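You operate a simulated robot arm through the tools that you are given. There is no shell and no other tool. Be economical: measure what you need, move in short steps, check, and stop when the job is done.

You run a simulated robot arm. Do the job below in one go: nothing can be reset, and whatever is moved stays where it is left.

## Task
Put things in order on the big board on the work table. At the end: the beige axle block is on the silver foil dish; the beige pull stands where the orange glass stood; the silver weight stands where the beige axle block stood; the orange glass stands where the silver weight stood; whatever was shut is shut again. Leave all else as you found it, and nothing knocked over.
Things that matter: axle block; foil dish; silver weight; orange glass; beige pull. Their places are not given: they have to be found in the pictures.

It is judged by the outcome, as a careful person would: the job done as asked, and still so three seconds after it is handed in. It fails if anything else is knocked over, pushed out of place, dropped, spilled or broken.

## Robot
A 6-joint arm with a two-finger parallel gripper, fixed in place. Base frame: the origin is at the foot of the arm, x ahead of it, y to its left, z up; the work surface is at about z = 0. Units: mm, degrees, N and s.
With the tool pointing down near the work surface it reaches from about 140 to 580 mm from the base axis. Its first joint turns from -66.0 to 66.0 degrees. Payload 2.1 kg.
Tool frame: the origin (TCP) lies between the finger pads and is the grasp point; the fingertips stand 30 mm ahead of it; z points along the fingers, y is the line along which they close. The gripper opens to 94 mm. The fingers are 28 mm wide and 10 mm thick; the gripper's body (50 by 96 mm) begins 55 mm behind the TCP.
Orientation is that of the tool frame in the base frame, as a unit quaternion [w, x, y, z]. With the fingers straight down and closing along the base's y, the tool's x points along the base's -x, its y along +y and its z along -z.

## Interface
- The arm moves only by the tool apply_moves. Its argument "moves" is a list of rows, each an object (a shift or turn left out is 0, a gripper value left out holds the last) with "dr": the turn, a rotation vector about the tool's x, y, z in degrees, a list of three; "travel": the shift along the tool's x, y, z in mm, a list of three; "fingers": the finger opening in mm, from 0 to 94. In form: [{"dr": [wx, wy, wz], "travel": [x, y, z], "fingers": fingers}, ...]. A call has 1 to 20 rows; each row is the pose to reach, as a shift and turn from the pose commanded when the call began, along the tool's axes at that moment. Each row takes 0.2 s and may step no farther than 50 mm and 8.6 degrees from the row before; otherwise, or with a gripper value out of range, the whole call is refused. Where a pose cannot be reached the arm comes as near as it can. A force on the tool above 40 N (or 10 N above the force at the start of the call, whichever is more), or a blocked arm, ends the call early, and 0.2 s more pass. The fingers move at their own pace (about 72 mm/s each) and stop on an object; they squeeze with about 25 N. The grip force told is the motor's: it shows also when the fingers shut on nothing. Time passes only in rows, and 0.2 s behind the last, so rows that repeat a pose let the fingers close. The reply holds the time, the measured pose of the TCP, the force on the tool along the base axes, the opening and the grip force, in the units named above and with some noise.
- Cameras (640 x 400 px; columns grow to the right, rows downward): "scene" is fixed at [49.8, -363.9, 499.6]; the picture's right is [0.83, -0.56, 0.00], its down [-0.31, -0.46, -0.84] and it looks along [0.47, 0.69, -0.55] (base axes); focal length 372 px, centre (320, 200). "wrist" rides on the gripper at [-37, 0, -58] in the tool frame; the picture's right is [0.00, -1.00, 0.00], its down [0.97, 0.00, -0.24] and it looks along [0.24, 0.00, 0.97] (tool axes); focal length 218 px, centre (320, 200).
- get_image(camera): a new picture of that camera. The clock stands still meanwhile.
- pixel_to_xyz(camera, pixels): for up to 12 pixels [column, row] of the newest picture of that camera ("zoom" is the newest enlarged one), the place [x, y, z] in the base frame of the surface seen there, good to about 2 mm, but the place of the scene camera against the robot may be out by one fixed shift of up to 18 mm in any direction. The clock stands still meanwhile.
- close_up(camera, box): a new picture of the part [left, top, right, bottom] of that camera's present view, enlarged. The clock stands still meanwhile.
- close_job(): hands the job in; it is judged then, once.

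Go step by step. Measure first, check grasps and placings, and put right what went wrong. The budget is 80 turns and 34 pictures, counting those below and the enlarged ones. Unless the task says otherwise, let go and move clear before handing in, and close with one line.

The tools are called after "Emit:" as a command line: name --argument value ..., lists and objects as JSON in quotes. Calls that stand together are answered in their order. apply_moves: Moves the arm, as the interface text tells. Its arguments: {"type":"object","properties":{"moves":{"type":"array"}},"required":["moves"]} The other tools are called the same way: get_image (camera) takes a picture; pixel_to_xyz (camera, pixels) gives the place of the surface under pixels of a picture; close_up (camera, box) takes an enlarged picture of a part of a camera's view; close_job () hands the job in.

At the start:

```text
clock: 0.0
tcp_pos: [338.9, 2.7, 284.0]
orientation: [0.0, 0.0, 1.0, 0.0]
force: [-0.6, 1.1, 0.0]
finger_gap: 94.1
finger_force: 0.1
```

scene: 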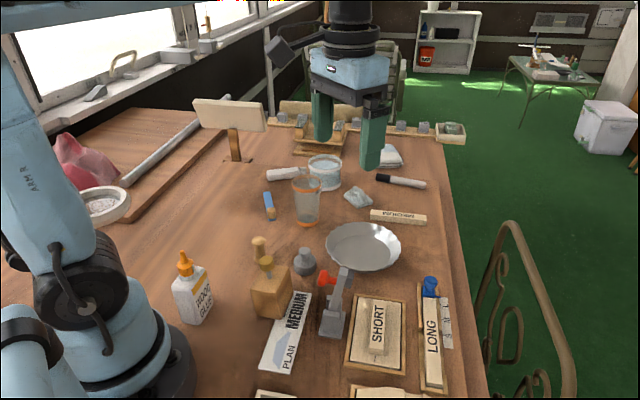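
wrist: 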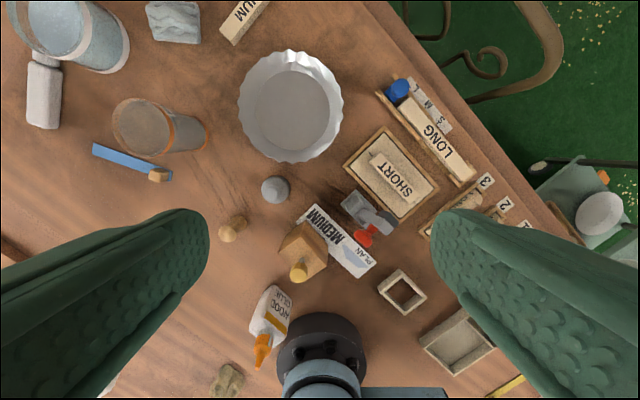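

The scene shows the foil dish near (363,246), orange glass (307,200), silver weight (304,262), a beige block with a peg (270,292), and a beige pawn-like object (259,250). I'll enlarge these to tell them apart.

Emit:
close_up --camera "scene" --box '[220, 150, 420, 350]'

Emit:
close_up --camera "wrist" --box '[80, 40, 400, 300]'

```text
2.00 times, centred on (320, 250) of scene
```

zoom: 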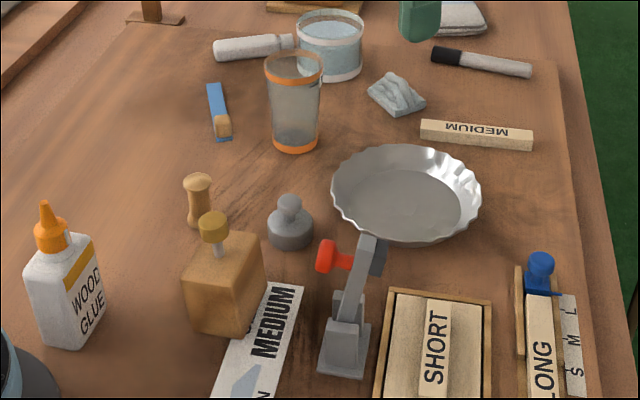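

```text
1.54 times, centred on (240, 170) of wrist
```

zoom: 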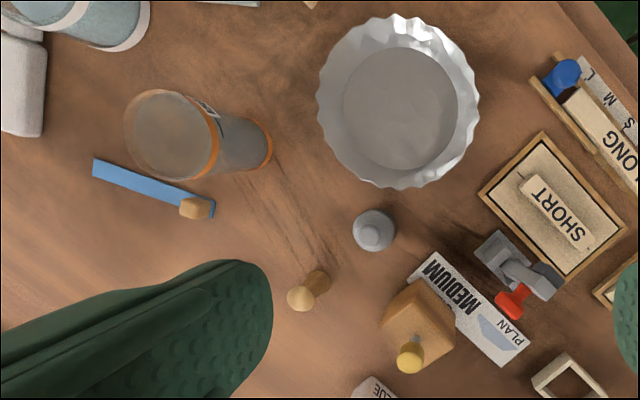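

The pawn-like pull, the block with the yellow-knobbed shaft, the weight and the glass are all visible, but there is also a beige lump at wrist (228,380). I'll check that and measure with the wrist camera.

Emit:
close_up --camera "wrist" --box '[180, 250, 420, 400]'

Emit:
get_image --camera "wrist"

Emit:
pixel_to_xyz --camera "wrist" --pixels '[[290, 105], [275, 184], [228, 236], [240, 220], [303, 240], [299, 272], [145, 127], [185, 140], [207, 135], [228, 380], [360, 232], [300, 300]]'

Emit:
pixel_to_xyz --camera "scene" --pixels '[[365, 255], [304, 250], [260, 243], [267, 260], [275, 300], [307, 180], [308, 222], [255, 295], [278, 282], [330, 272], [335, 320]]'

```text
2.67 times, centred on (300, 325) of wrist
```

zoom: 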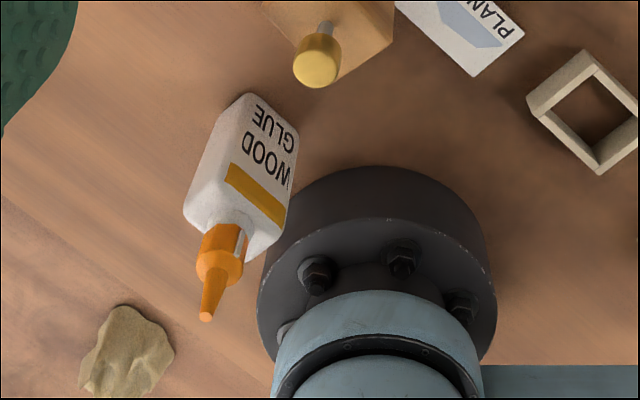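

```text
28 pictures are left
```

wrist: 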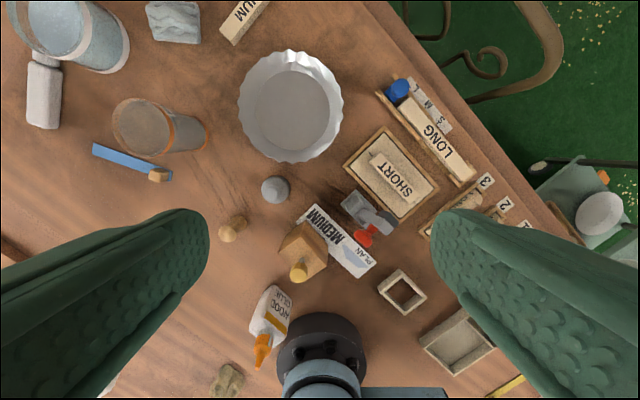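

```text
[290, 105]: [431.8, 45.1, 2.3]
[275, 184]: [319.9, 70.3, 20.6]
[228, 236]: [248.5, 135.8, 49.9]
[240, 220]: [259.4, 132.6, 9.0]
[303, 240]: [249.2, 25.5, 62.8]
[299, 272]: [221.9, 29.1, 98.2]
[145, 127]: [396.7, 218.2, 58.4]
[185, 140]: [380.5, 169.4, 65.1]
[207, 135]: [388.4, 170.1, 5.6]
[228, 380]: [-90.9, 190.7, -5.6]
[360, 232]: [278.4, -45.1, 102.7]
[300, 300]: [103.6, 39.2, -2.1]
```

```text
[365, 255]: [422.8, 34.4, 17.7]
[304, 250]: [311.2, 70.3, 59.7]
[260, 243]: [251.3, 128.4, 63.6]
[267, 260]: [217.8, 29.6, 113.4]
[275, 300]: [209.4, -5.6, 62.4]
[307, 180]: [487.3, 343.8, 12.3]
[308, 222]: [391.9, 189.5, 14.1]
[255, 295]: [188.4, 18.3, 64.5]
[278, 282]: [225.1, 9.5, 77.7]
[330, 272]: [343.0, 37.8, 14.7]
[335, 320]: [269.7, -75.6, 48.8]
```

The lump is just a stone near the arm's foot, so the block with the yellow-knobbed shaft is the axle block (top z≈63, knob z≈98). I'll move over the block, pull and weight for an accurate wrist view.

Emit:
apply_moves --moves '[{"travel": [40, 18, 17]}, {"travel": [75, 35, 34]}, {"travel": [75, 35, 34]}, {"travel": [75, 35, 34]}]'

Emit:
get_image --camera "wrist"

Emit:
close_up --camera "wrist" --box '[220, 100, 420, 260]'

```text
clock: 1.0
tcp_pos: [263.6, 39.1, 251.5]
orientation: [0.0, -0.001, 1.0, -0.001]
force: [-0.1, 0.3, -0.6]
finger_gap: 94.0
finger_force: 0.0
```

```text
27 pictures are left
```

wrist: 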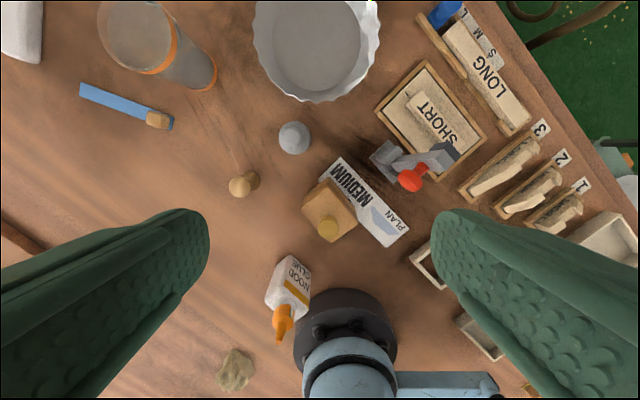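

```text
2.50 times, centred on (320, 180) of wrist
```

zoom: 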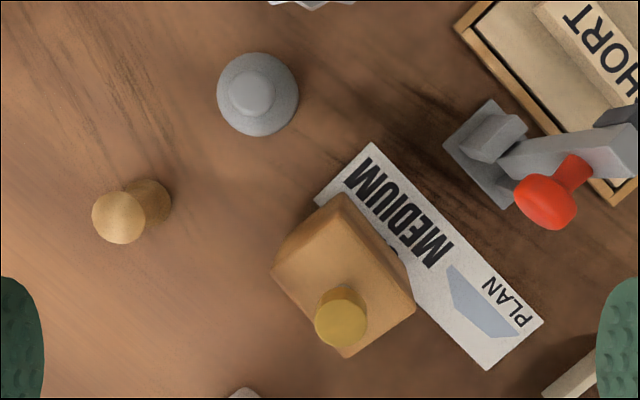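

The block seems to stand beside/slightly over the PLAN card; its top face corners are about (273,272),(335,228),(415,308),(348,357) in the zoom. I'll measure these, along with the pull and weight.

Emit:
pixel_to_xyz --camera "zoom" --pixels '[[277, 272], [335, 232], [411, 308], [348, 353], [340, 322], [310, 280], [370, 280], [338, 198], [275, 255], [250, 92], [120, 215], [155, 198]]'

Emit:
pixel_to_xyz --camera "zoom" --pixels '[[325, 228], [315, 215], [300, 250], [410, 275], [413, 290], [219, 97], [296, 95], [255, 133], [255, 55], [167, 190], [545, 205], [480, 365]]'

```text
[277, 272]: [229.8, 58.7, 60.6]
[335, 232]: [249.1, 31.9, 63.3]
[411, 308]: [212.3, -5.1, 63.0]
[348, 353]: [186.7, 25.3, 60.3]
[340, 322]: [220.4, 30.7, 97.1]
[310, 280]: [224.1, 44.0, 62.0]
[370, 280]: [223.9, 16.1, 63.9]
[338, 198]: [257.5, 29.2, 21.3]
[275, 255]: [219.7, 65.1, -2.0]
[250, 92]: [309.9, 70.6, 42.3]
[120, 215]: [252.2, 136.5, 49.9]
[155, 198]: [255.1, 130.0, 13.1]
```

```text
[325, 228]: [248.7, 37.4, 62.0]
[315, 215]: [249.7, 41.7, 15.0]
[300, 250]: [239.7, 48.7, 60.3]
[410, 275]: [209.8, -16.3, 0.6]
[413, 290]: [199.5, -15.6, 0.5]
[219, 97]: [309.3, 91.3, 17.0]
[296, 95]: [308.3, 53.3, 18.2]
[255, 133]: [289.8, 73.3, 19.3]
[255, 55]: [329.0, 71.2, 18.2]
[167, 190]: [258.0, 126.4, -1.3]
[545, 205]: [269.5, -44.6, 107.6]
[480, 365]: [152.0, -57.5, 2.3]
```

The block top measures about 39 x 53 mm with centre ≈(219.5,28), long axis ≈40° from +x. I'll measure the glue bottle, dish, glass and clamp in the same wrist picture for clearance.

Emit:
pixel_to_xyz --camera "wrist" --pixels '[[290, 262], [283, 320], [307, 285], [268, 295], [317, 45], [290, 85], [318, 97], [260, 30], [378, 35], [413, 178], [175, 123], [450, 155]]'

Emit:
pixel_to_xyz --camera "wrist" --pixels '[[100, 20], [140, 73], [177, 30], [214, 85], [195, 88], [215, 60], [157, 120], [85, 92], [172, 60], [275, 45], [355, 45], [316, 20]]'

```text
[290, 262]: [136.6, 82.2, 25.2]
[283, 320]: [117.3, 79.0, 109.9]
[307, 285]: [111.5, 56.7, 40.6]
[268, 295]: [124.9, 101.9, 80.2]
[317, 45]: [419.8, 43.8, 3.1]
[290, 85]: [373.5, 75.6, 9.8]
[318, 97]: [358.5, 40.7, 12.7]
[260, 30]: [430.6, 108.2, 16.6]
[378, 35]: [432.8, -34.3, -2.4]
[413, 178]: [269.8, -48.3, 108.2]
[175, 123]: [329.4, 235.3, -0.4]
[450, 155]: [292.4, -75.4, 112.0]
```

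```text
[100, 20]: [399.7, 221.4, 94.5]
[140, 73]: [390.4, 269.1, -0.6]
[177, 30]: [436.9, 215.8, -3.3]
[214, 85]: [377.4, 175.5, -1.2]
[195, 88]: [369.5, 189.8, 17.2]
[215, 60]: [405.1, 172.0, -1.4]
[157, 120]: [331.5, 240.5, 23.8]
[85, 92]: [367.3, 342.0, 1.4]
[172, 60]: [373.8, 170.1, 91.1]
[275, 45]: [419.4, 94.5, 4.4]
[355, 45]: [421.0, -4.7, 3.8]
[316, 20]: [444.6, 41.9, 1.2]
```

The glue bottle is far enough (x≈125) and the clamp tops out near z≈110 at about 88 mm away. I'll turn 39°, set 72 mm opening and hover above the block for a check.

Emit:
apply_moves --moves '[{"dr": [0, 0, -8], "travel": [11, -3, 15], "fingers": 72}, {"dr": [0, 0, -16], "travel": [22, -5, 35]}, {"dr": [0, 0, -24], "travel": [33, -8, 55]}, {"dr": [0, 0, -32], "travel": [44, -10, 80]}, {"dr": [0, 0, -39], "travel": [44, -10, 100]}, {"dr": [0, 0, -39], "travel": [44, -10, 100]}]'

Emit:
get_image --camera "wrist"

```text
clock: 2.4
tcp_pos: [220.5, 27.6, 151.4]
orientation: [0.0, -0.334, 0.942, -0.001]
force: [0.6, -1.4, -0.1]
finger_gap: 72.1
finger_force: 0.1
```

```text
25 pictures are left
```

wrist: 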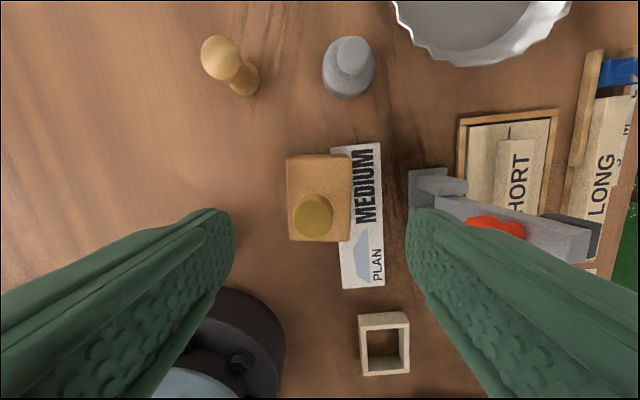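

The block is squarely aligned between the fingers (px 286–352). Descend to z≈52 and grip.

Emit:
apply_moves --moves '[{"travel": [0, 0, 35]}, {"travel": [0, 0, 70]}, {"travel": [0, 0, 98]}, {"travel": [0, 0, 98], "fingers": 30}, {"travel": [0, 0, 98], "fingers": 30}, {"travel": [0, 0, 98], "fingers": 30}, {"travel": [0, 0, 98], "fingers": 30}]'

```text
clock: 4.0
tcp_pos: [220.3, 27.6, 50.9]
orientation: [0.0, -0.335, 0.942, 0.001]
force: [0.1, 0.9, 0.0]
finger_gap: 49.8
finger_force: 25.5
```

Gripped at 49.8 mm with 25 N. Lift straight up and check.

Emit:
apply_moves --moves '[{"travel": [0, 0, -15]}, {"travel": [0, 0, -40]}, {"travel": [0, 0, -80]}, {"travel": [0, 0, -108]}, {"travel": [0, 0, -108]}]'

Emit:
get_image --camera "scene"

Emit:
get_image --camera "wrist"

```text
clock: 5.2
tcp_pos: [220.5, 25.9, 160.2]
orientation: [0.0, -0.335, 0.942, 0.0]
force: [0.4, -0.4, -1.3]
finger_gap: 49.8
finger_force: 25.0
```

```text
24 pictures are left
```

scene: 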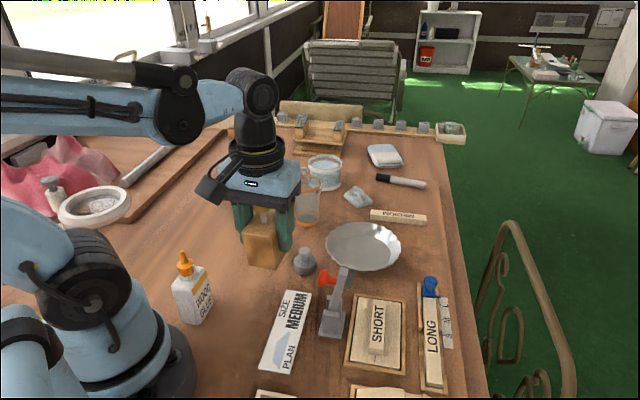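

```text
23 pictures are left
```

wrist: 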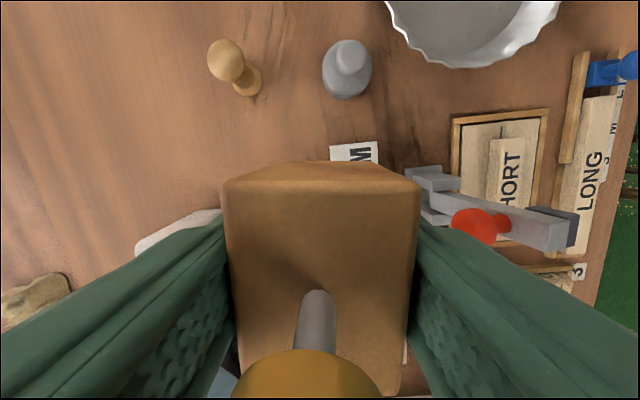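

The block is held cleanly. The dish floor centre works out to about (428,44), so I'll carry it there at this height and look before lowering.

Emit:
apply_moves --moves '[{"travel": [-34, -24, 0]}, {"travel": [-68, -47, 0]}, {"travel": [-103, -71, 0]}, {"travel": [-138, -95, 0]}, {"travel": [-172, -118, 0]}, {"travel": [-172, -118, 0]}]'

Emit:
get_image --camera "scene"

Emit:
get_image --camera "wrist"

```text
clock: 6.6
tcp_pos: [429.7, 43.6, 159.0]
orientation: [0.0, -0.335, 0.942, -0.001]
force: [-0.1, 0.2, -2.2]
finger_gap: 49.8
finger_force: 24.9
```

```text
22 pictures are left
```

scene: 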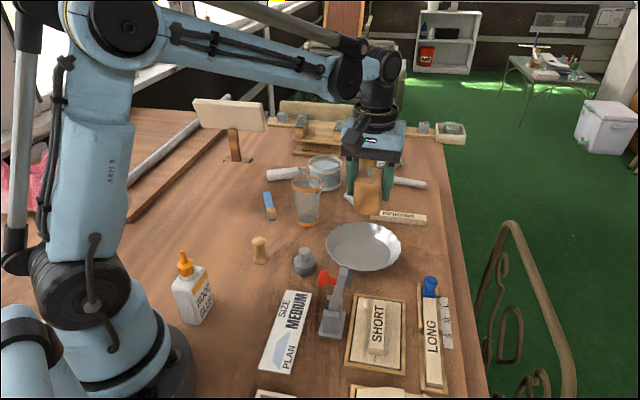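

```text
21 pictures are left
```

wrist: 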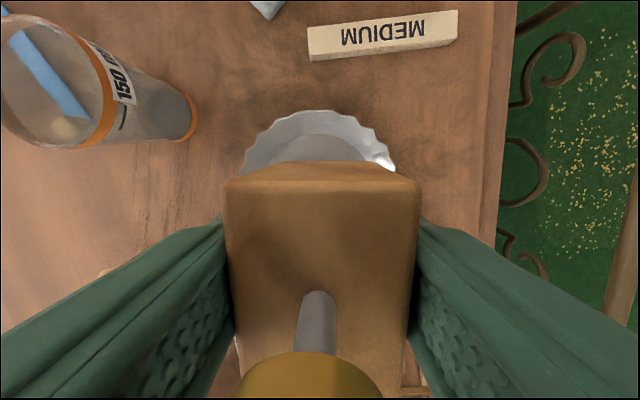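

The far rim (row 110, cols 243–397) is centred on the block laterally and about a rim radius ahead, so the position is good. Lower gently.

Emit:
apply_moves --moves '[{"travel": [0, 0, 40]}, {"travel": [0, 0, 75]}, {"travel": [0, 0, 92]}, {"travel": [0, 0, 98]}, {"travel": [0, 0, 101]}, {"travel": [0, 0, 101]}]'

```text
clock: 8.0
tcp_pos: [427.0, 43.8, 58.9]
orientation: [0.001, -0.335, 0.942, 0.001]
force: [-0.8, 0.4, -1.3]
finger_gap: 49.4
finger_force: 25.2
```

Still free (force z −1.3). Step down in 1 mm increments until contact.

Emit:
apply_moves --moves '[{"travel": [0, 0, 1]}, {"travel": [0, 0, 2]}, {"travel": [0, 0, 3]}, {"travel": [0, 0, 3]}]'

```text
clock: 9.0
tcp_pos: [427.1, 43.3, 57.2]
orientation: [-0.001, -0.335, 0.942, -0.001]
force: [0.5, 0.5, -1.6]
finger_gap: 49.3
finger_force: 25.1
```

Emit:
apply_moves --moves '[{"travel": [0, 0, 1]}, {"travel": [0, 0, 2]}, {"travel": [0, 0, 2]}]'

Emit:
close_up --camera "scene" --box '[280, 170, 440, 290]'

```text
clock: 9.8
tcp_pos: [428.8, 44.7, 55.9]
orientation: [0.0, -0.334, 0.943, 0.0]
force: [-0.5, 0.0, -1.9]
finger_gap: 49.6
finger_force: 25.4
```

```text
3.33 times, centred on (360, 230) of scene
```

zoom: 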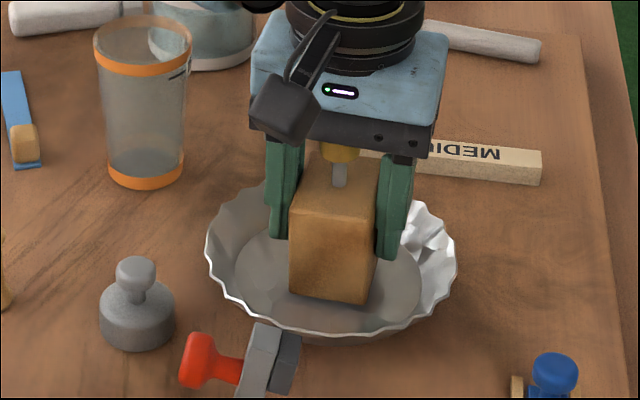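

Nearly down on the dish floor; continue 1 mm steps.

Emit:
apply_moves --moves '[{"travel": [0, 0, 0.7]}, {"travel": [0, 0, 1.4]}, {"travel": [0, 0, 1.4]}]'

```text
clock: 10.6
tcp_pos: [428.4, 44.4, 52.8]
orientation: [0.0, -0.335, 0.942, 0.0]
force: [1.9, -0.9, 3.2]
finger_gap: 49.3
finger_force: 25.1
```

Force turned to +3 N, so it's resting. Open modestly and rise straight up.

Emit:
apply_moves --moves '[{"fingers": 68}, {"fingers": 68}, {"travel": [0, 0, -20]}, {"travel": [0, 0, -60]}, {"travel": [0, 0, -107]}, {"travel": [0, 0, -147]}, {"travel": [0, 0, -147]}]'

Emit:
get_image --camera "wrist"

```text
clock: 12.2
tcp_pos: [428.8, 44.8, 200.7]
orientation: [0.0, -0.335, 0.942, 0.001]
force: [0.1, 0.8, 0.2]
finger_gap: 68.1
finger_force: 0.1
```

```text
19 pictures are left
```

wrist: 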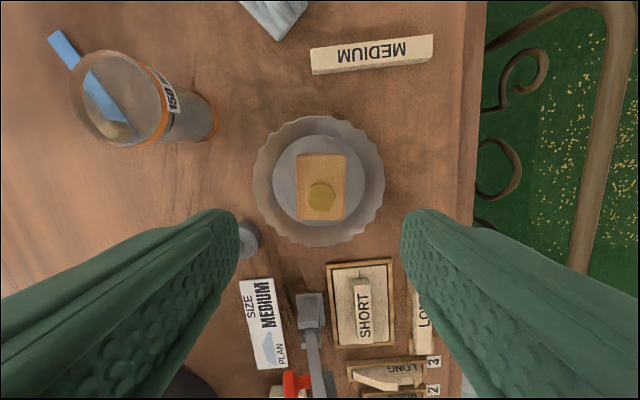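

The block sits centred in the dish. Next is the weight (centre ≈(309.5,72), base Ø≈39): turn back to 0° and hover over it.

Emit:
apply_moves --moves '[{"dr": [0, 0, 8], "travel": [15, 19, 0]}, {"dr": [0, 0, 16], "travel": [30, 38, 0]}, {"dr": [0, 0, 24], "travel": [45, 58, 0]}, {"dr": [0, 0, 32], "travel": [60, 77, 20]}, {"dr": [0, 0, 39], "travel": [74.4, 96.2, 45]}, {"dr": [0, 0, 39], "travel": [74.4, 96.2, 70]}, {"dr": [0, 0, 39], "travel": [74.4, 96.2, 70]}]'

Emit:
get_image --camera "wrist"

```text
clock: 13.8
tcp_pos: [309.0, 73.6, 131.2]
orientation: [0.0, 0.0, 1.0, 0.0]
force: [-0.2, -0.1, -0.3]
finger_gap: 67.9
finger_force: 0.0
```

```text
18 pictures are left
```

wrist: 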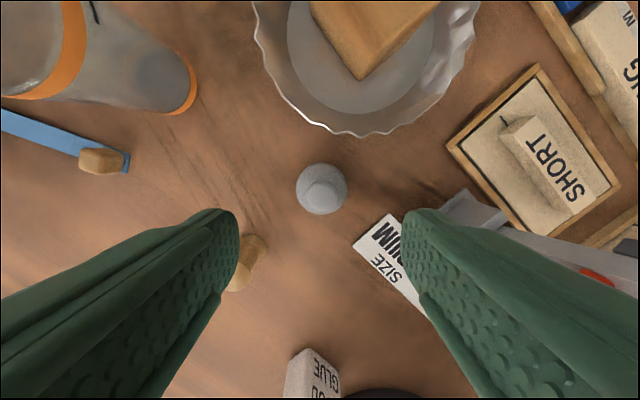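

Weight centred at (322,188). Descend to z≈34 and grip the base.

Emit:
apply_moves --moves '[{"travel": [0, 0, 40]}, {"travel": [0, 0, 75]}, {"travel": [0, 0, 96]}, {"travel": [0, 0, 96], "fingers": 25}, {"travel": [0, 0, 96], "fingers": 25}, {"travel": [0, 0, 96], "fingers": 25}, {"travel": [0, 0, 96], "fingers": 25}]'

```text
clock: 15.4
tcp_pos: [310.7, 72.9, 34.1]
orientation: [0.0, -0.001, 1.0, 0.0]
force: [0.4, 0.7, 0.4]
finger_gap: 40.6
finger_force: 25.1
```

Weight gripped at 40.6 mm. Lift to z≈110 and carry to the block's old spot (220,28).

Emit:
apply_moves --moves '[{"travel": [0, 0, -15]}, {"travel": [0, 0, -45]}, {"travel": [0, 0, -76]}, {"travel": [35, -17, -76]}, {"travel": [70, -34, -76]}, {"travel": [89.4, -44.2, -76]}, {"travel": [89.4, -44.2, -76]}]'

Emit:
get_image --camera "wrist"

```text
clock: 17.0
tcp_pos: [219.9, 28.8, 111.5]
orientation: [0.0, 0.0, 1.0, 0.0]
force: [-0.1, 0.3, -2.2]
finger_gap: 40.8
finger_force: 24.8
```

```text
17 pictures are left
```

wrist: 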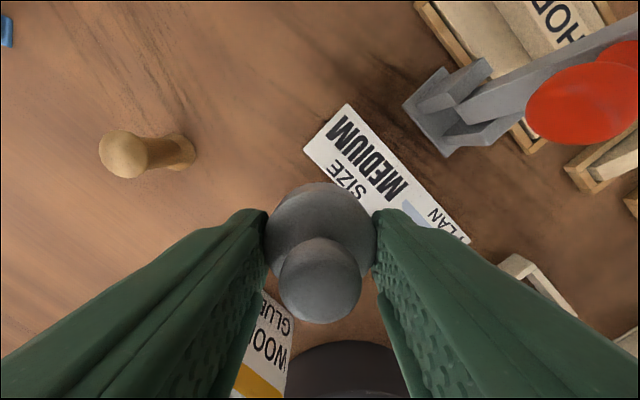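

Held well. Lower in place.

Emit:
apply_moves --moves '[{"travel": [0, 0, 40]}, {"travel": [0, 0, 65]}, {"travel": [0, 0, 72]}, {"travel": [0, 0, 74]}, {"travel": [0, 0, 75]}, {"travel": [0, 0, 75]}]'

Emit:
close_up --camera "scene" --box '[200, 210, 360, 330]'

```text
clock: 18.4
tcp_pos: [220.4, 28.5, 35.4]
orientation: [-0.001, -0.002, 1.0, 0.001]
force: [-7.7, 3.5, 14.5]
finger_gap: 40.6
finger_force: 25.4
```

```text
3.33 times, centred on (280, 270) of scene
```

zoom: 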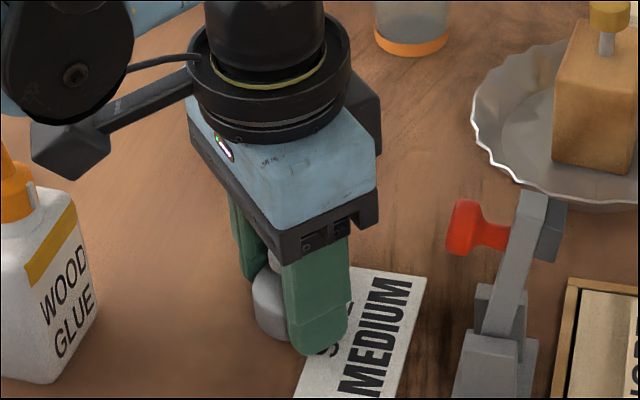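

Contact at 14 N, weight is down. Ease up a hair, release, and rise to look.

Emit:
apply_moves --moves '[{"travel": [0, 0, -0.7]}, {"travel": [0, 0, -0.7], "fingers": 60}, {"travel": [0, 0, -0.7], "fingers": 60}, {"travel": [0, 0, -30]}, {"travel": [0, 0, -75]}, {"travel": [0, 0, -115]}, {"travel": [0, 0, -115]}]'

Emit:
close_up --camera "wrist" --box '[200, 100, 440, 250]'

```text
clock: 20.0
tcp_pos: [220.5, 27.7, 148.1]
orientation: [0.0, 0.0, 1.0, 0.0]
force: [-0.6, 0.6, 0.1]
finger_gap: 60.0
finger_force: 0.1
```

```text
2.67 times, centred on (320, 175) of wrist
```

zoom: 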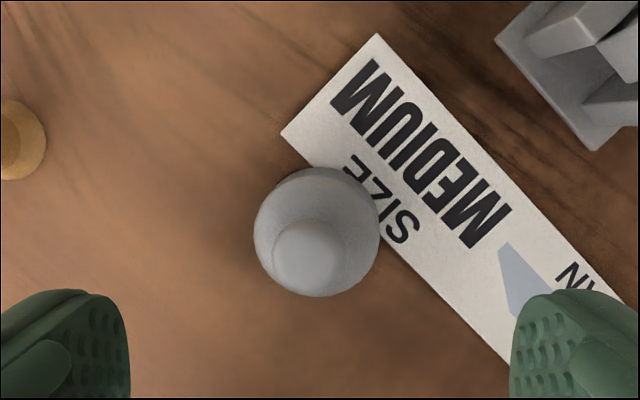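

The card corners compute to the same place as before (within 2 mm), and the weight stands upright where the block stood, likewise over the card edge. Now view the glass from above.

Emit:
apply_moves --moves '[{"travel": [0, 0, -40], "fingers": 90}, {"travel": [-28, 25, -60]}, {"travel": [-57, 50, -81]}, {"travel": [-90, 78, -81]}, {"travel": [-125, 108, -81]}, {"travel": [-160, 138, -81]}, {"travel": [-190, 162, -81]}, {"travel": [-190, 162, -81]}]'

Emit:
get_image --camera "wrist"

```text
clock: 21.8
tcp_pos: [411.0, 191.9, 232.6]
orientation: [0.0, 0.001, 1.0, 0.0]
force: [-0.7, 0.8, 0.5]
finger_gap: 89.9
finger_force: 0.0
```

```text
14 pictures are left
```

wrist: 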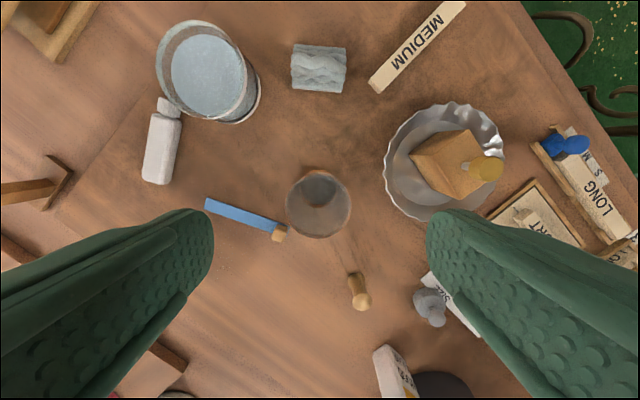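

The glass rim is at px ≈(319,204), 286–351 wide. Measure the rim and base points.

Emit:
pixel_to_xyz --camera "wrist" --pixels '[[287, 205], [350, 206], [319, 237], [318, 171], [320, 190], [289, 190], [349, 190], [335, 232], [300, 230], [358, 298], [356, 275], [353, 273]]'

Emit:
close_up --camera "wrist" --box '[260, 140, 388, 330]'

```text
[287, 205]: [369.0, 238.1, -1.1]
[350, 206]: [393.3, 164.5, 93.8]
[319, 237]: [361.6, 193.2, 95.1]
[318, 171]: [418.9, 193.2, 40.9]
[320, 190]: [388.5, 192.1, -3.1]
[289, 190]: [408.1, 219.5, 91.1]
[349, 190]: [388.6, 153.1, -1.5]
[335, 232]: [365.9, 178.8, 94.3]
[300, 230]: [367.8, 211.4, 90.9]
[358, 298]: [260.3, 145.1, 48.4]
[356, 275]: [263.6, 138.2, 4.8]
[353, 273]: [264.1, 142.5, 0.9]
```

```text
2.11 times, centred on (324, 235) of wrist
```

zoom: 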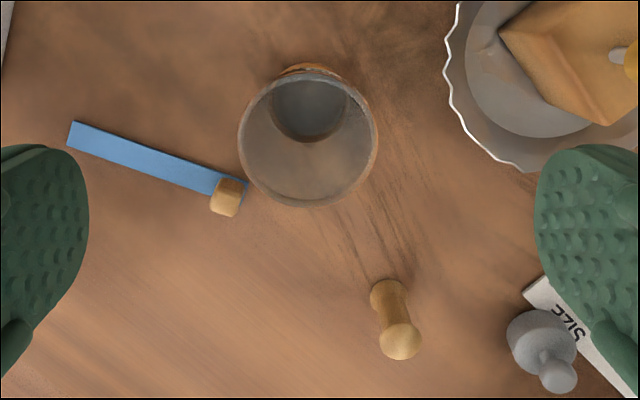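

The rim fits a Ø≈60 circle centred ≈(391.5,192.5), top z≈95. Descend to TCP z≈55 around the glass and close gently.

Emit:
apply_moves --moves '[{"travel": [18.5, 2.3, 30]}, {"travel": [18.5, 2.3, 70]}, {"travel": [18.5, 2.3, 110]}, {"travel": [18.5, 2.3, 145]}, {"travel": [18.5, 2.3, 176]}, {"travel": [18.5, 2.3, 176], "fingers": 45}, {"travel": [18.5, 2.3, 176], "fingers": 40}, {"travel": [18.5, 2.3, 176], "fingers": 40}, {"travel": [18.5, 2.3, 176], "fingers": 40}]'

```text
clock: 23.8
tcp_pos: [391.7, 191.3, 53.9]
orientation: [0.0, 0.0, 1.0, 0.0]
force: [0.9, 0.8, -0.4]
finger_gap: 58.9
finger_force: 25.1
```

Glass gripped at 58.9 mm. Lift 75 mm and carry upright to (309.5,72).

Emit:
apply_moves --moves '[{"travel": [0, 0, -10]}, {"travel": [0, 0, -40]}, {"travel": [0, 0, -75]}, {"travel": [15, -22, -75]}, {"travel": [35, -51, -75]}, {"travel": [55, -81, -75]}, {"travel": [72, -106, -75]}, {"travel": [82, -120.3, -75]}, {"travel": [82, -120.3, -75]}]'

Emit:
get_image --camera "scene"

```text
clock: 25.8
tcp_pos: [312.0, 71.1, 130.9]
orientation: [0.0, -0.002, 1.0, 0.0]
force: [-0.7, -0.1, -0.9]
finger_gap: 58.4
finger_force: 24.4
```

```text
12 pictures are left
```

scene: 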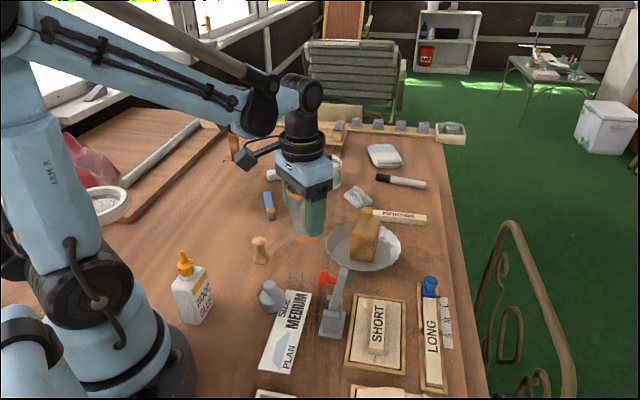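

The glass is held upright over the free spot. Lower it gently.

Emit:
apply_moves --moves '[{"travel": [0, 0, 35]}, {"travel": [0, 0, 62]}, {"travel": [0, 0, 71]}, {"travel": [0, 0, 73]}, {"travel": [0, 0, 74]}, {"travel": [0, 0, 74]}]'

Emit:
close_up --camera "scene" --box '[220, 170, 400, 330]'

```text
clock: 27.2
tcp_pos: [309.6, 71.7, 57.6]
orientation: [0.0, -0.001, 1.0, 0.0]
force: [0.0, -0.3, -1.1]
finger_gap: 58.8
finger_force: 24.9
```

```text
2.50 times, centred on (310, 250) of scene
```

zoom: 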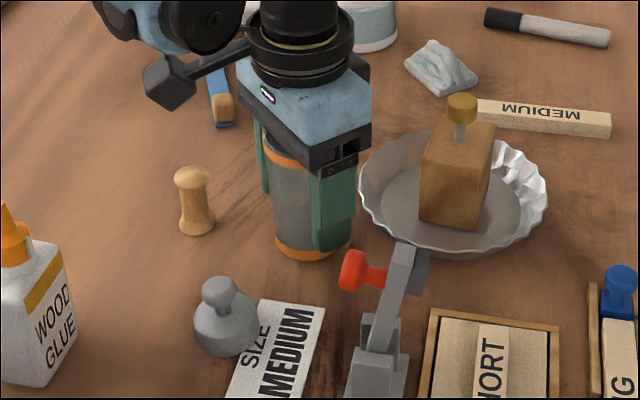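

The glass is just above the table. The weight leans slightly because the card edge is beneath it, as it was under the block (whose top sloped by ~3 mm too); I'll look closer later. Finish lowering the glass.

Emit:
apply_moves --moves '[{"travel": [0, 0, 0.7]}, {"travel": [0, 0, 1.4]}, {"travel": [0, 0, 1.4]}]'

```text
clock: 28.0
tcp_pos: [309.9, 71.9, 54.1]
orientation: [0.0, -0.001, 1.0, 0.0]
force: [0.1, -1.0, -1.5]
finger_gap: 58.6
finger_force: 25.0
```

Emit:
apply_moves --moves '[{"travel": [0, 0, 0.6]}, {"travel": [0, 0, 1.2]}, {"travel": [0, 0, 1.2]}]'

```text
clock: 28.8
tcp_pos: [309.1, 72.7, 53.3]
orientation: [0.0, -0.001, 1.0, 0.0]
force: [0.3, -0.3, -1.0]
finger_gap: 58.7
finger_force: 25.4
```

Emit:
apply_moves --moves '[{"travel": [0, 0, 0.5]}, {"travel": [0, 0, 1.0]}, {"travel": [0, 0, 1.0]}]'

```text
clock: 29.6
tcp_pos: [309.9, 73.0, 51.4]
orientation: [0.0, -0.002, 1.0, 0.001]
force: [-0.8, 4.6, 17.7]
finger_gap: 58.7
finger_force: 25.2
```

Contact at +17 N, so the glass is on the table. Ease up 0.8 mm, release, and rise straight.

Emit:
apply_moves --moves '[{"travel": [0, 0, -0.7]}, {"travel": [0, 0, -0.7], "fingers": 84}, {"travel": [0, 0, -0.7], "fingers": 84}, {"travel": [0, 0, -20]}, {"travel": [0, 0, -60]}, {"travel": [0, 0, -105]}, {"travel": [0, 0, -145]}, {"travel": [0, 0, -145]}]'

Emit:
get_image --camera "wrist"

```text
clock: 31.4
tcp_pos: [308.5, 72.3, 197.8]
orientation: [0.0, -0.001, 1.0, 0.001]
force: [-0.3, -0.1, -0.4]
finger_gap: 84.0
finger_force: 0.1
```

```text
10 pictures are left
```

wrist: 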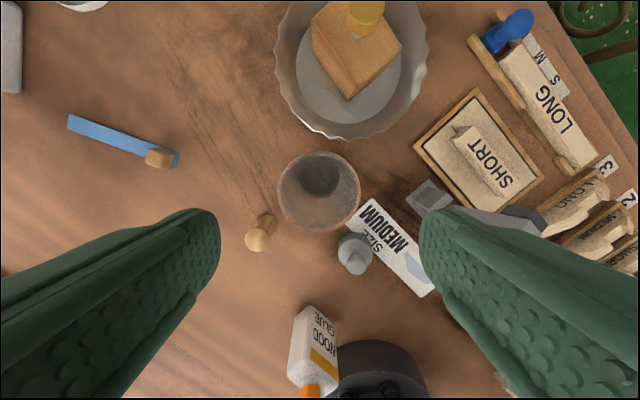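

The glass stands well. Now measure the pull at px (262,232) precisely.

Emit:
pixel_to_xyz --camera "wrist" --pixels '[[257, 240], [246, 240], [268, 241], [257, 250], [257, 231], [268, 220], [276, 222], [266, 215], [260, 222], [272, 230], [356, 258], [348, 240]]'

Emit:
close_up --camera "wrist" --box '[230, 190, 390, 290]'

```text
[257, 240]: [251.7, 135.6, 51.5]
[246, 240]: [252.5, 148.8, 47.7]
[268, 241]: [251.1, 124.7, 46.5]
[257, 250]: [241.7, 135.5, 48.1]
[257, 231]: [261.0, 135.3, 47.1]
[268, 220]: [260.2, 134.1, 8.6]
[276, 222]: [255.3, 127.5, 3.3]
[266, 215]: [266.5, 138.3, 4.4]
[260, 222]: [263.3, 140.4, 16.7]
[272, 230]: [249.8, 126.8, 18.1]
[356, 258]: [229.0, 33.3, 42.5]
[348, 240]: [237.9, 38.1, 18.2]
```

```text
4.00 times, centred on (310, 240) of wrist
```

zoom: 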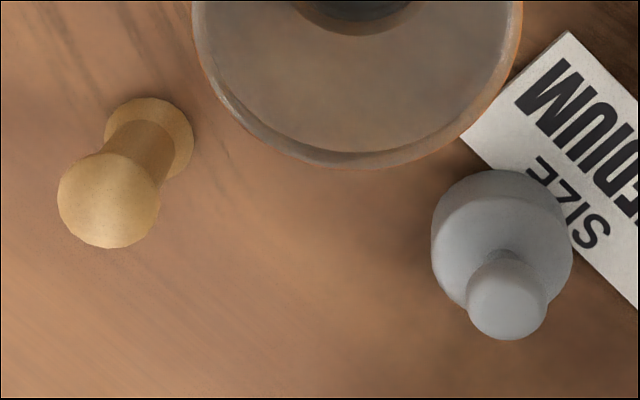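

The pull's head is centred ≈(252,136). The weight's lean needs a number, so I'll measure its knob and disc in this zoom.

Emit:
pixel_to_xyz --camera "zoom" --pixels '[[507, 300], [507, 330], [475, 295], [540, 300], [505, 270], [436, 235], [568, 245], [465, 200], [540, 195], [505, 190], [460, 280], [560, 280]]'

Emit:
close_up --camera "scene" --box '[230, 260, 310, 320]'

```text
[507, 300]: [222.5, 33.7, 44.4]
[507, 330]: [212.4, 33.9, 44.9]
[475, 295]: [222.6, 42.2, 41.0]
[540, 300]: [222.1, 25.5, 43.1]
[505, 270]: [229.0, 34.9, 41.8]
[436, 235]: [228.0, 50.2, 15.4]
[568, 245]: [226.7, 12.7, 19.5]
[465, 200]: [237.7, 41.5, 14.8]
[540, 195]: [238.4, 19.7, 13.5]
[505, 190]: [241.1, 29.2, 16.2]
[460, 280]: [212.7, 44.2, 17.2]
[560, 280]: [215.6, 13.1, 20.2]
```

```text
6.67 times, centred on (270, 290) of scene
```

zoom: 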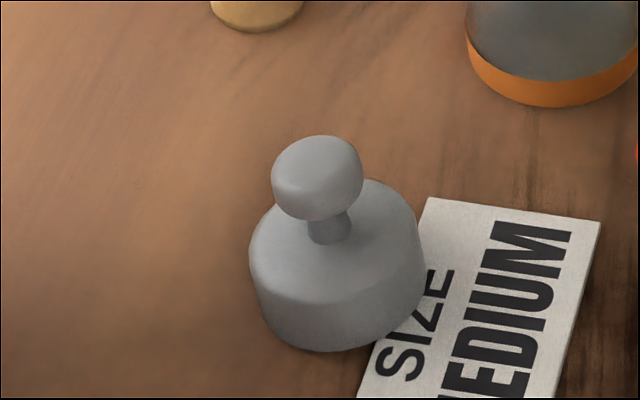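

The weight leans only a few degrees on the card edge, as the block did, and is stable in its place, so I leave it. Next the pull at (252.5,135.5): approach with a −16° yaw to keep the gripper clear of the glass.

Emit:
apply_moves --moves '[{"dr": [0, 0, 8], "travel": [28, 31, 0], "fingers": 56}, {"dr": [0, 0, 16], "travel": [57, 63.5, 0]}, {"dr": [0, 0, 16], "travel": [57, 63.5, 40]}, {"dr": [0, 0, 16], "travel": [57, 63.5, 65]}, {"dr": [0, 0, 16], "travel": [57, 63.5, 65]}]'

Emit:
get_image --camera "wrist"

```text
clock: 32.6
tcp_pos: [250.0, 137.2, 131.9]
orientation: [0.0, 0.14, 0.99, 0.0]
force: [0.1, -0.5, 0.3]
finger_gap: 56.0
finger_force: 0.0
```

```text
7 pictures are left
```

wrist: 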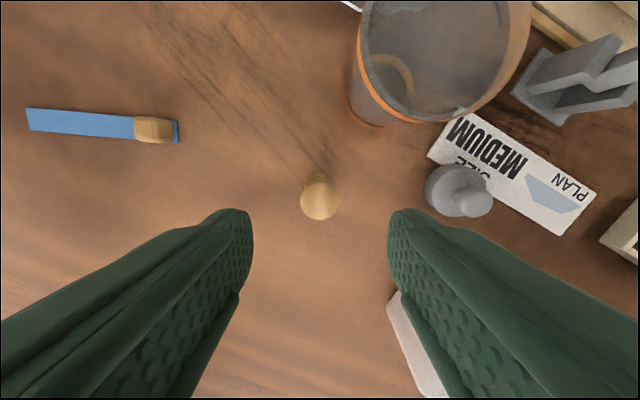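

The pull is centred (320,197), about 4 mm ahead along −tool x. Correct that, descend to z≈42 and grip.

Emit:
apply_moves --moves '[{"travel": [-3.5, 0, 35]}, {"travel": [-3.5, 0, 70]}, {"travel": [-3.5, 0, 91]}, {"travel": [-3.5, 0, 91], "fingers": 12}, {"travel": [-3.5, 0, 91], "fingers": 12}, {"travel": [-3.5, 0, 91], "fingers": 12}, {"travel": [-3.5, 0, 91], "fingers": 12}]'

```text
clock: 34.2
tcp_pos: [255.4, 134.5, 42.7]
orientation: [0.0, 0.139, 0.99, 0.0]
force: [-0.1, -0.5, -0.6]
finger_gap: 23.8
finger_force: 24.9
```

Pull gripped at 23.8 mm. Lift and carry to the glass's old spot (391.5,192.3).

Emit:
apply_moves --moves '[{"travel": [0, 0, -20]}, {"travel": [0, 0, -55]}, {"travel": [0, 0, -85]}, {"travel": [-28, 23, -85]}, {"travel": [-57, 46, -85]}, {"travel": [-86, 70, -85]}, {"travel": [-114.4, 93, -85]}, {"travel": [-114.4, 93, -85]}, {"travel": [-114.4, 93, -50]}, {"travel": [-114.4, 93, -20]}, {"travel": [-114.4, 93, -6]}, {"travel": [-114.4, 93, -3]}, {"travel": [-114.4, 93, -3]}]'

Emit:
close_up --camera "scene" --box '[230, 160, 390, 270]'

```text
clock: 37.0
tcp_pos: [391.3, 193.1, 43.2]
orientation: [-0.001, 0.139, 0.99, 0.0]
force: [0.4, 0.0, -0.1]
finger_gap: 23.4
finger_force: 24.8
```

```text
3.64 times, centred on (310, 215) of scene
```

zoom: 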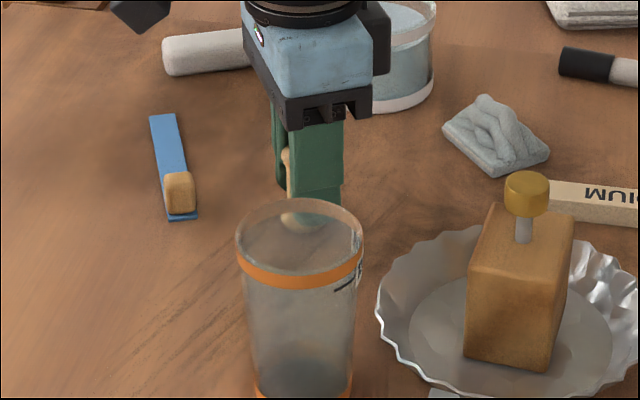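

Nearly down; lower in small steps until contact.

Emit:
apply_moves --moves '[{"travel": [0, 0, 1]}, {"travel": [0, 0, 2]}, {"travel": [0, 0, 2.7]}, {"travel": [0, 0, 2.7]}]'

```text
clock: 38.0
tcp_pos: [391.3, 193.2, 40.4]
orientation: [0.0, 0.138, 0.99, 0.0]
force: [0.1, -0.3, -0.3]
finger_gap: 22.9
finger_force: 24.5
```

Emit:
apply_moves --moves '[{"travel": [0, 0, 0.6]}, {"travel": [0, 0, 1.2]}, {"travel": [0, 0, 1.2]}]'

```text
clock: 38.8
tcp_pos: [391.3, 193.1, 40.1]
orientation: [0.0, 0.137, 0.991, 0.0]
force: [0.4, 1.9, 12.2]
finger_gap: 22.9
finger_force: 24.7
```

Contact at 12 N: the pull is on the table. Release and rise.

Emit:
apply_moves --moves '[{"travel": [0, 0, -0.8]}, {"travel": [0, 0, -0.8], "fingers": 50}, {"travel": [0, 0, -0.8], "fingers": 50}, {"travel": [0, 0, -30]}, {"travel": [0, 0, -75]}, {"travel": [0, 0, -120]}, {"travel": [0, 0, -165]}, {"travel": [0, 0, -165]}]'

Emit:
get_image --camera "wrist"

Emit:
get_image --camera "scene"

```text
clock: 40.6
tcp_pos: [391.3, 191.3, 208.1]
orientation: [0.0, 0.138, 0.99, 0.0]
force: [-0.4, -0.9, -0.8]
finger_gap: 50.2
finger_force: 0.1
```

```text
5 pictures are left
```

wrist: 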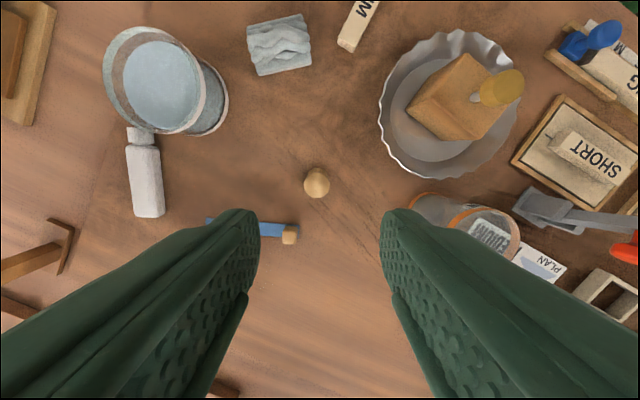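

```text
4 pictures are left
```

scene: 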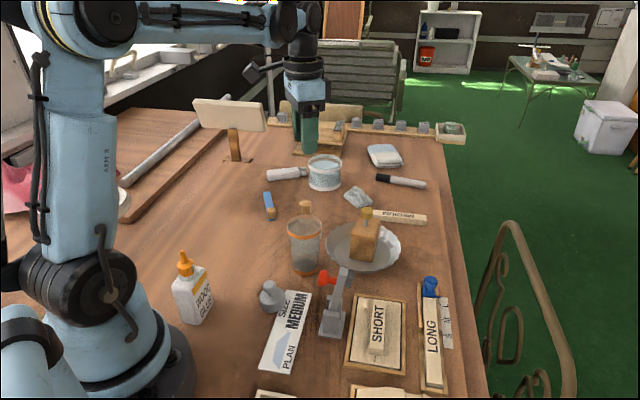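

All pieces are in place: the pull stands upright at px (316,183) in the wrist view, the glass is at (305,238) in the scene, and the weight and the block on the dish look settled. The arm is clear, nothing was ever opened, and nothing else has moved, so I hand in.

Emit:
close_job

```text
The job is handed in.
```

The job is handed in: the axle block is on the foil dish, and the weight, glass and pull stand in their asked-for places. The weight leans a few degrees on the PLAN card's edge, as the block there seemed to. Nothing had to be opened, and I saw nothing else knocked over or moved.
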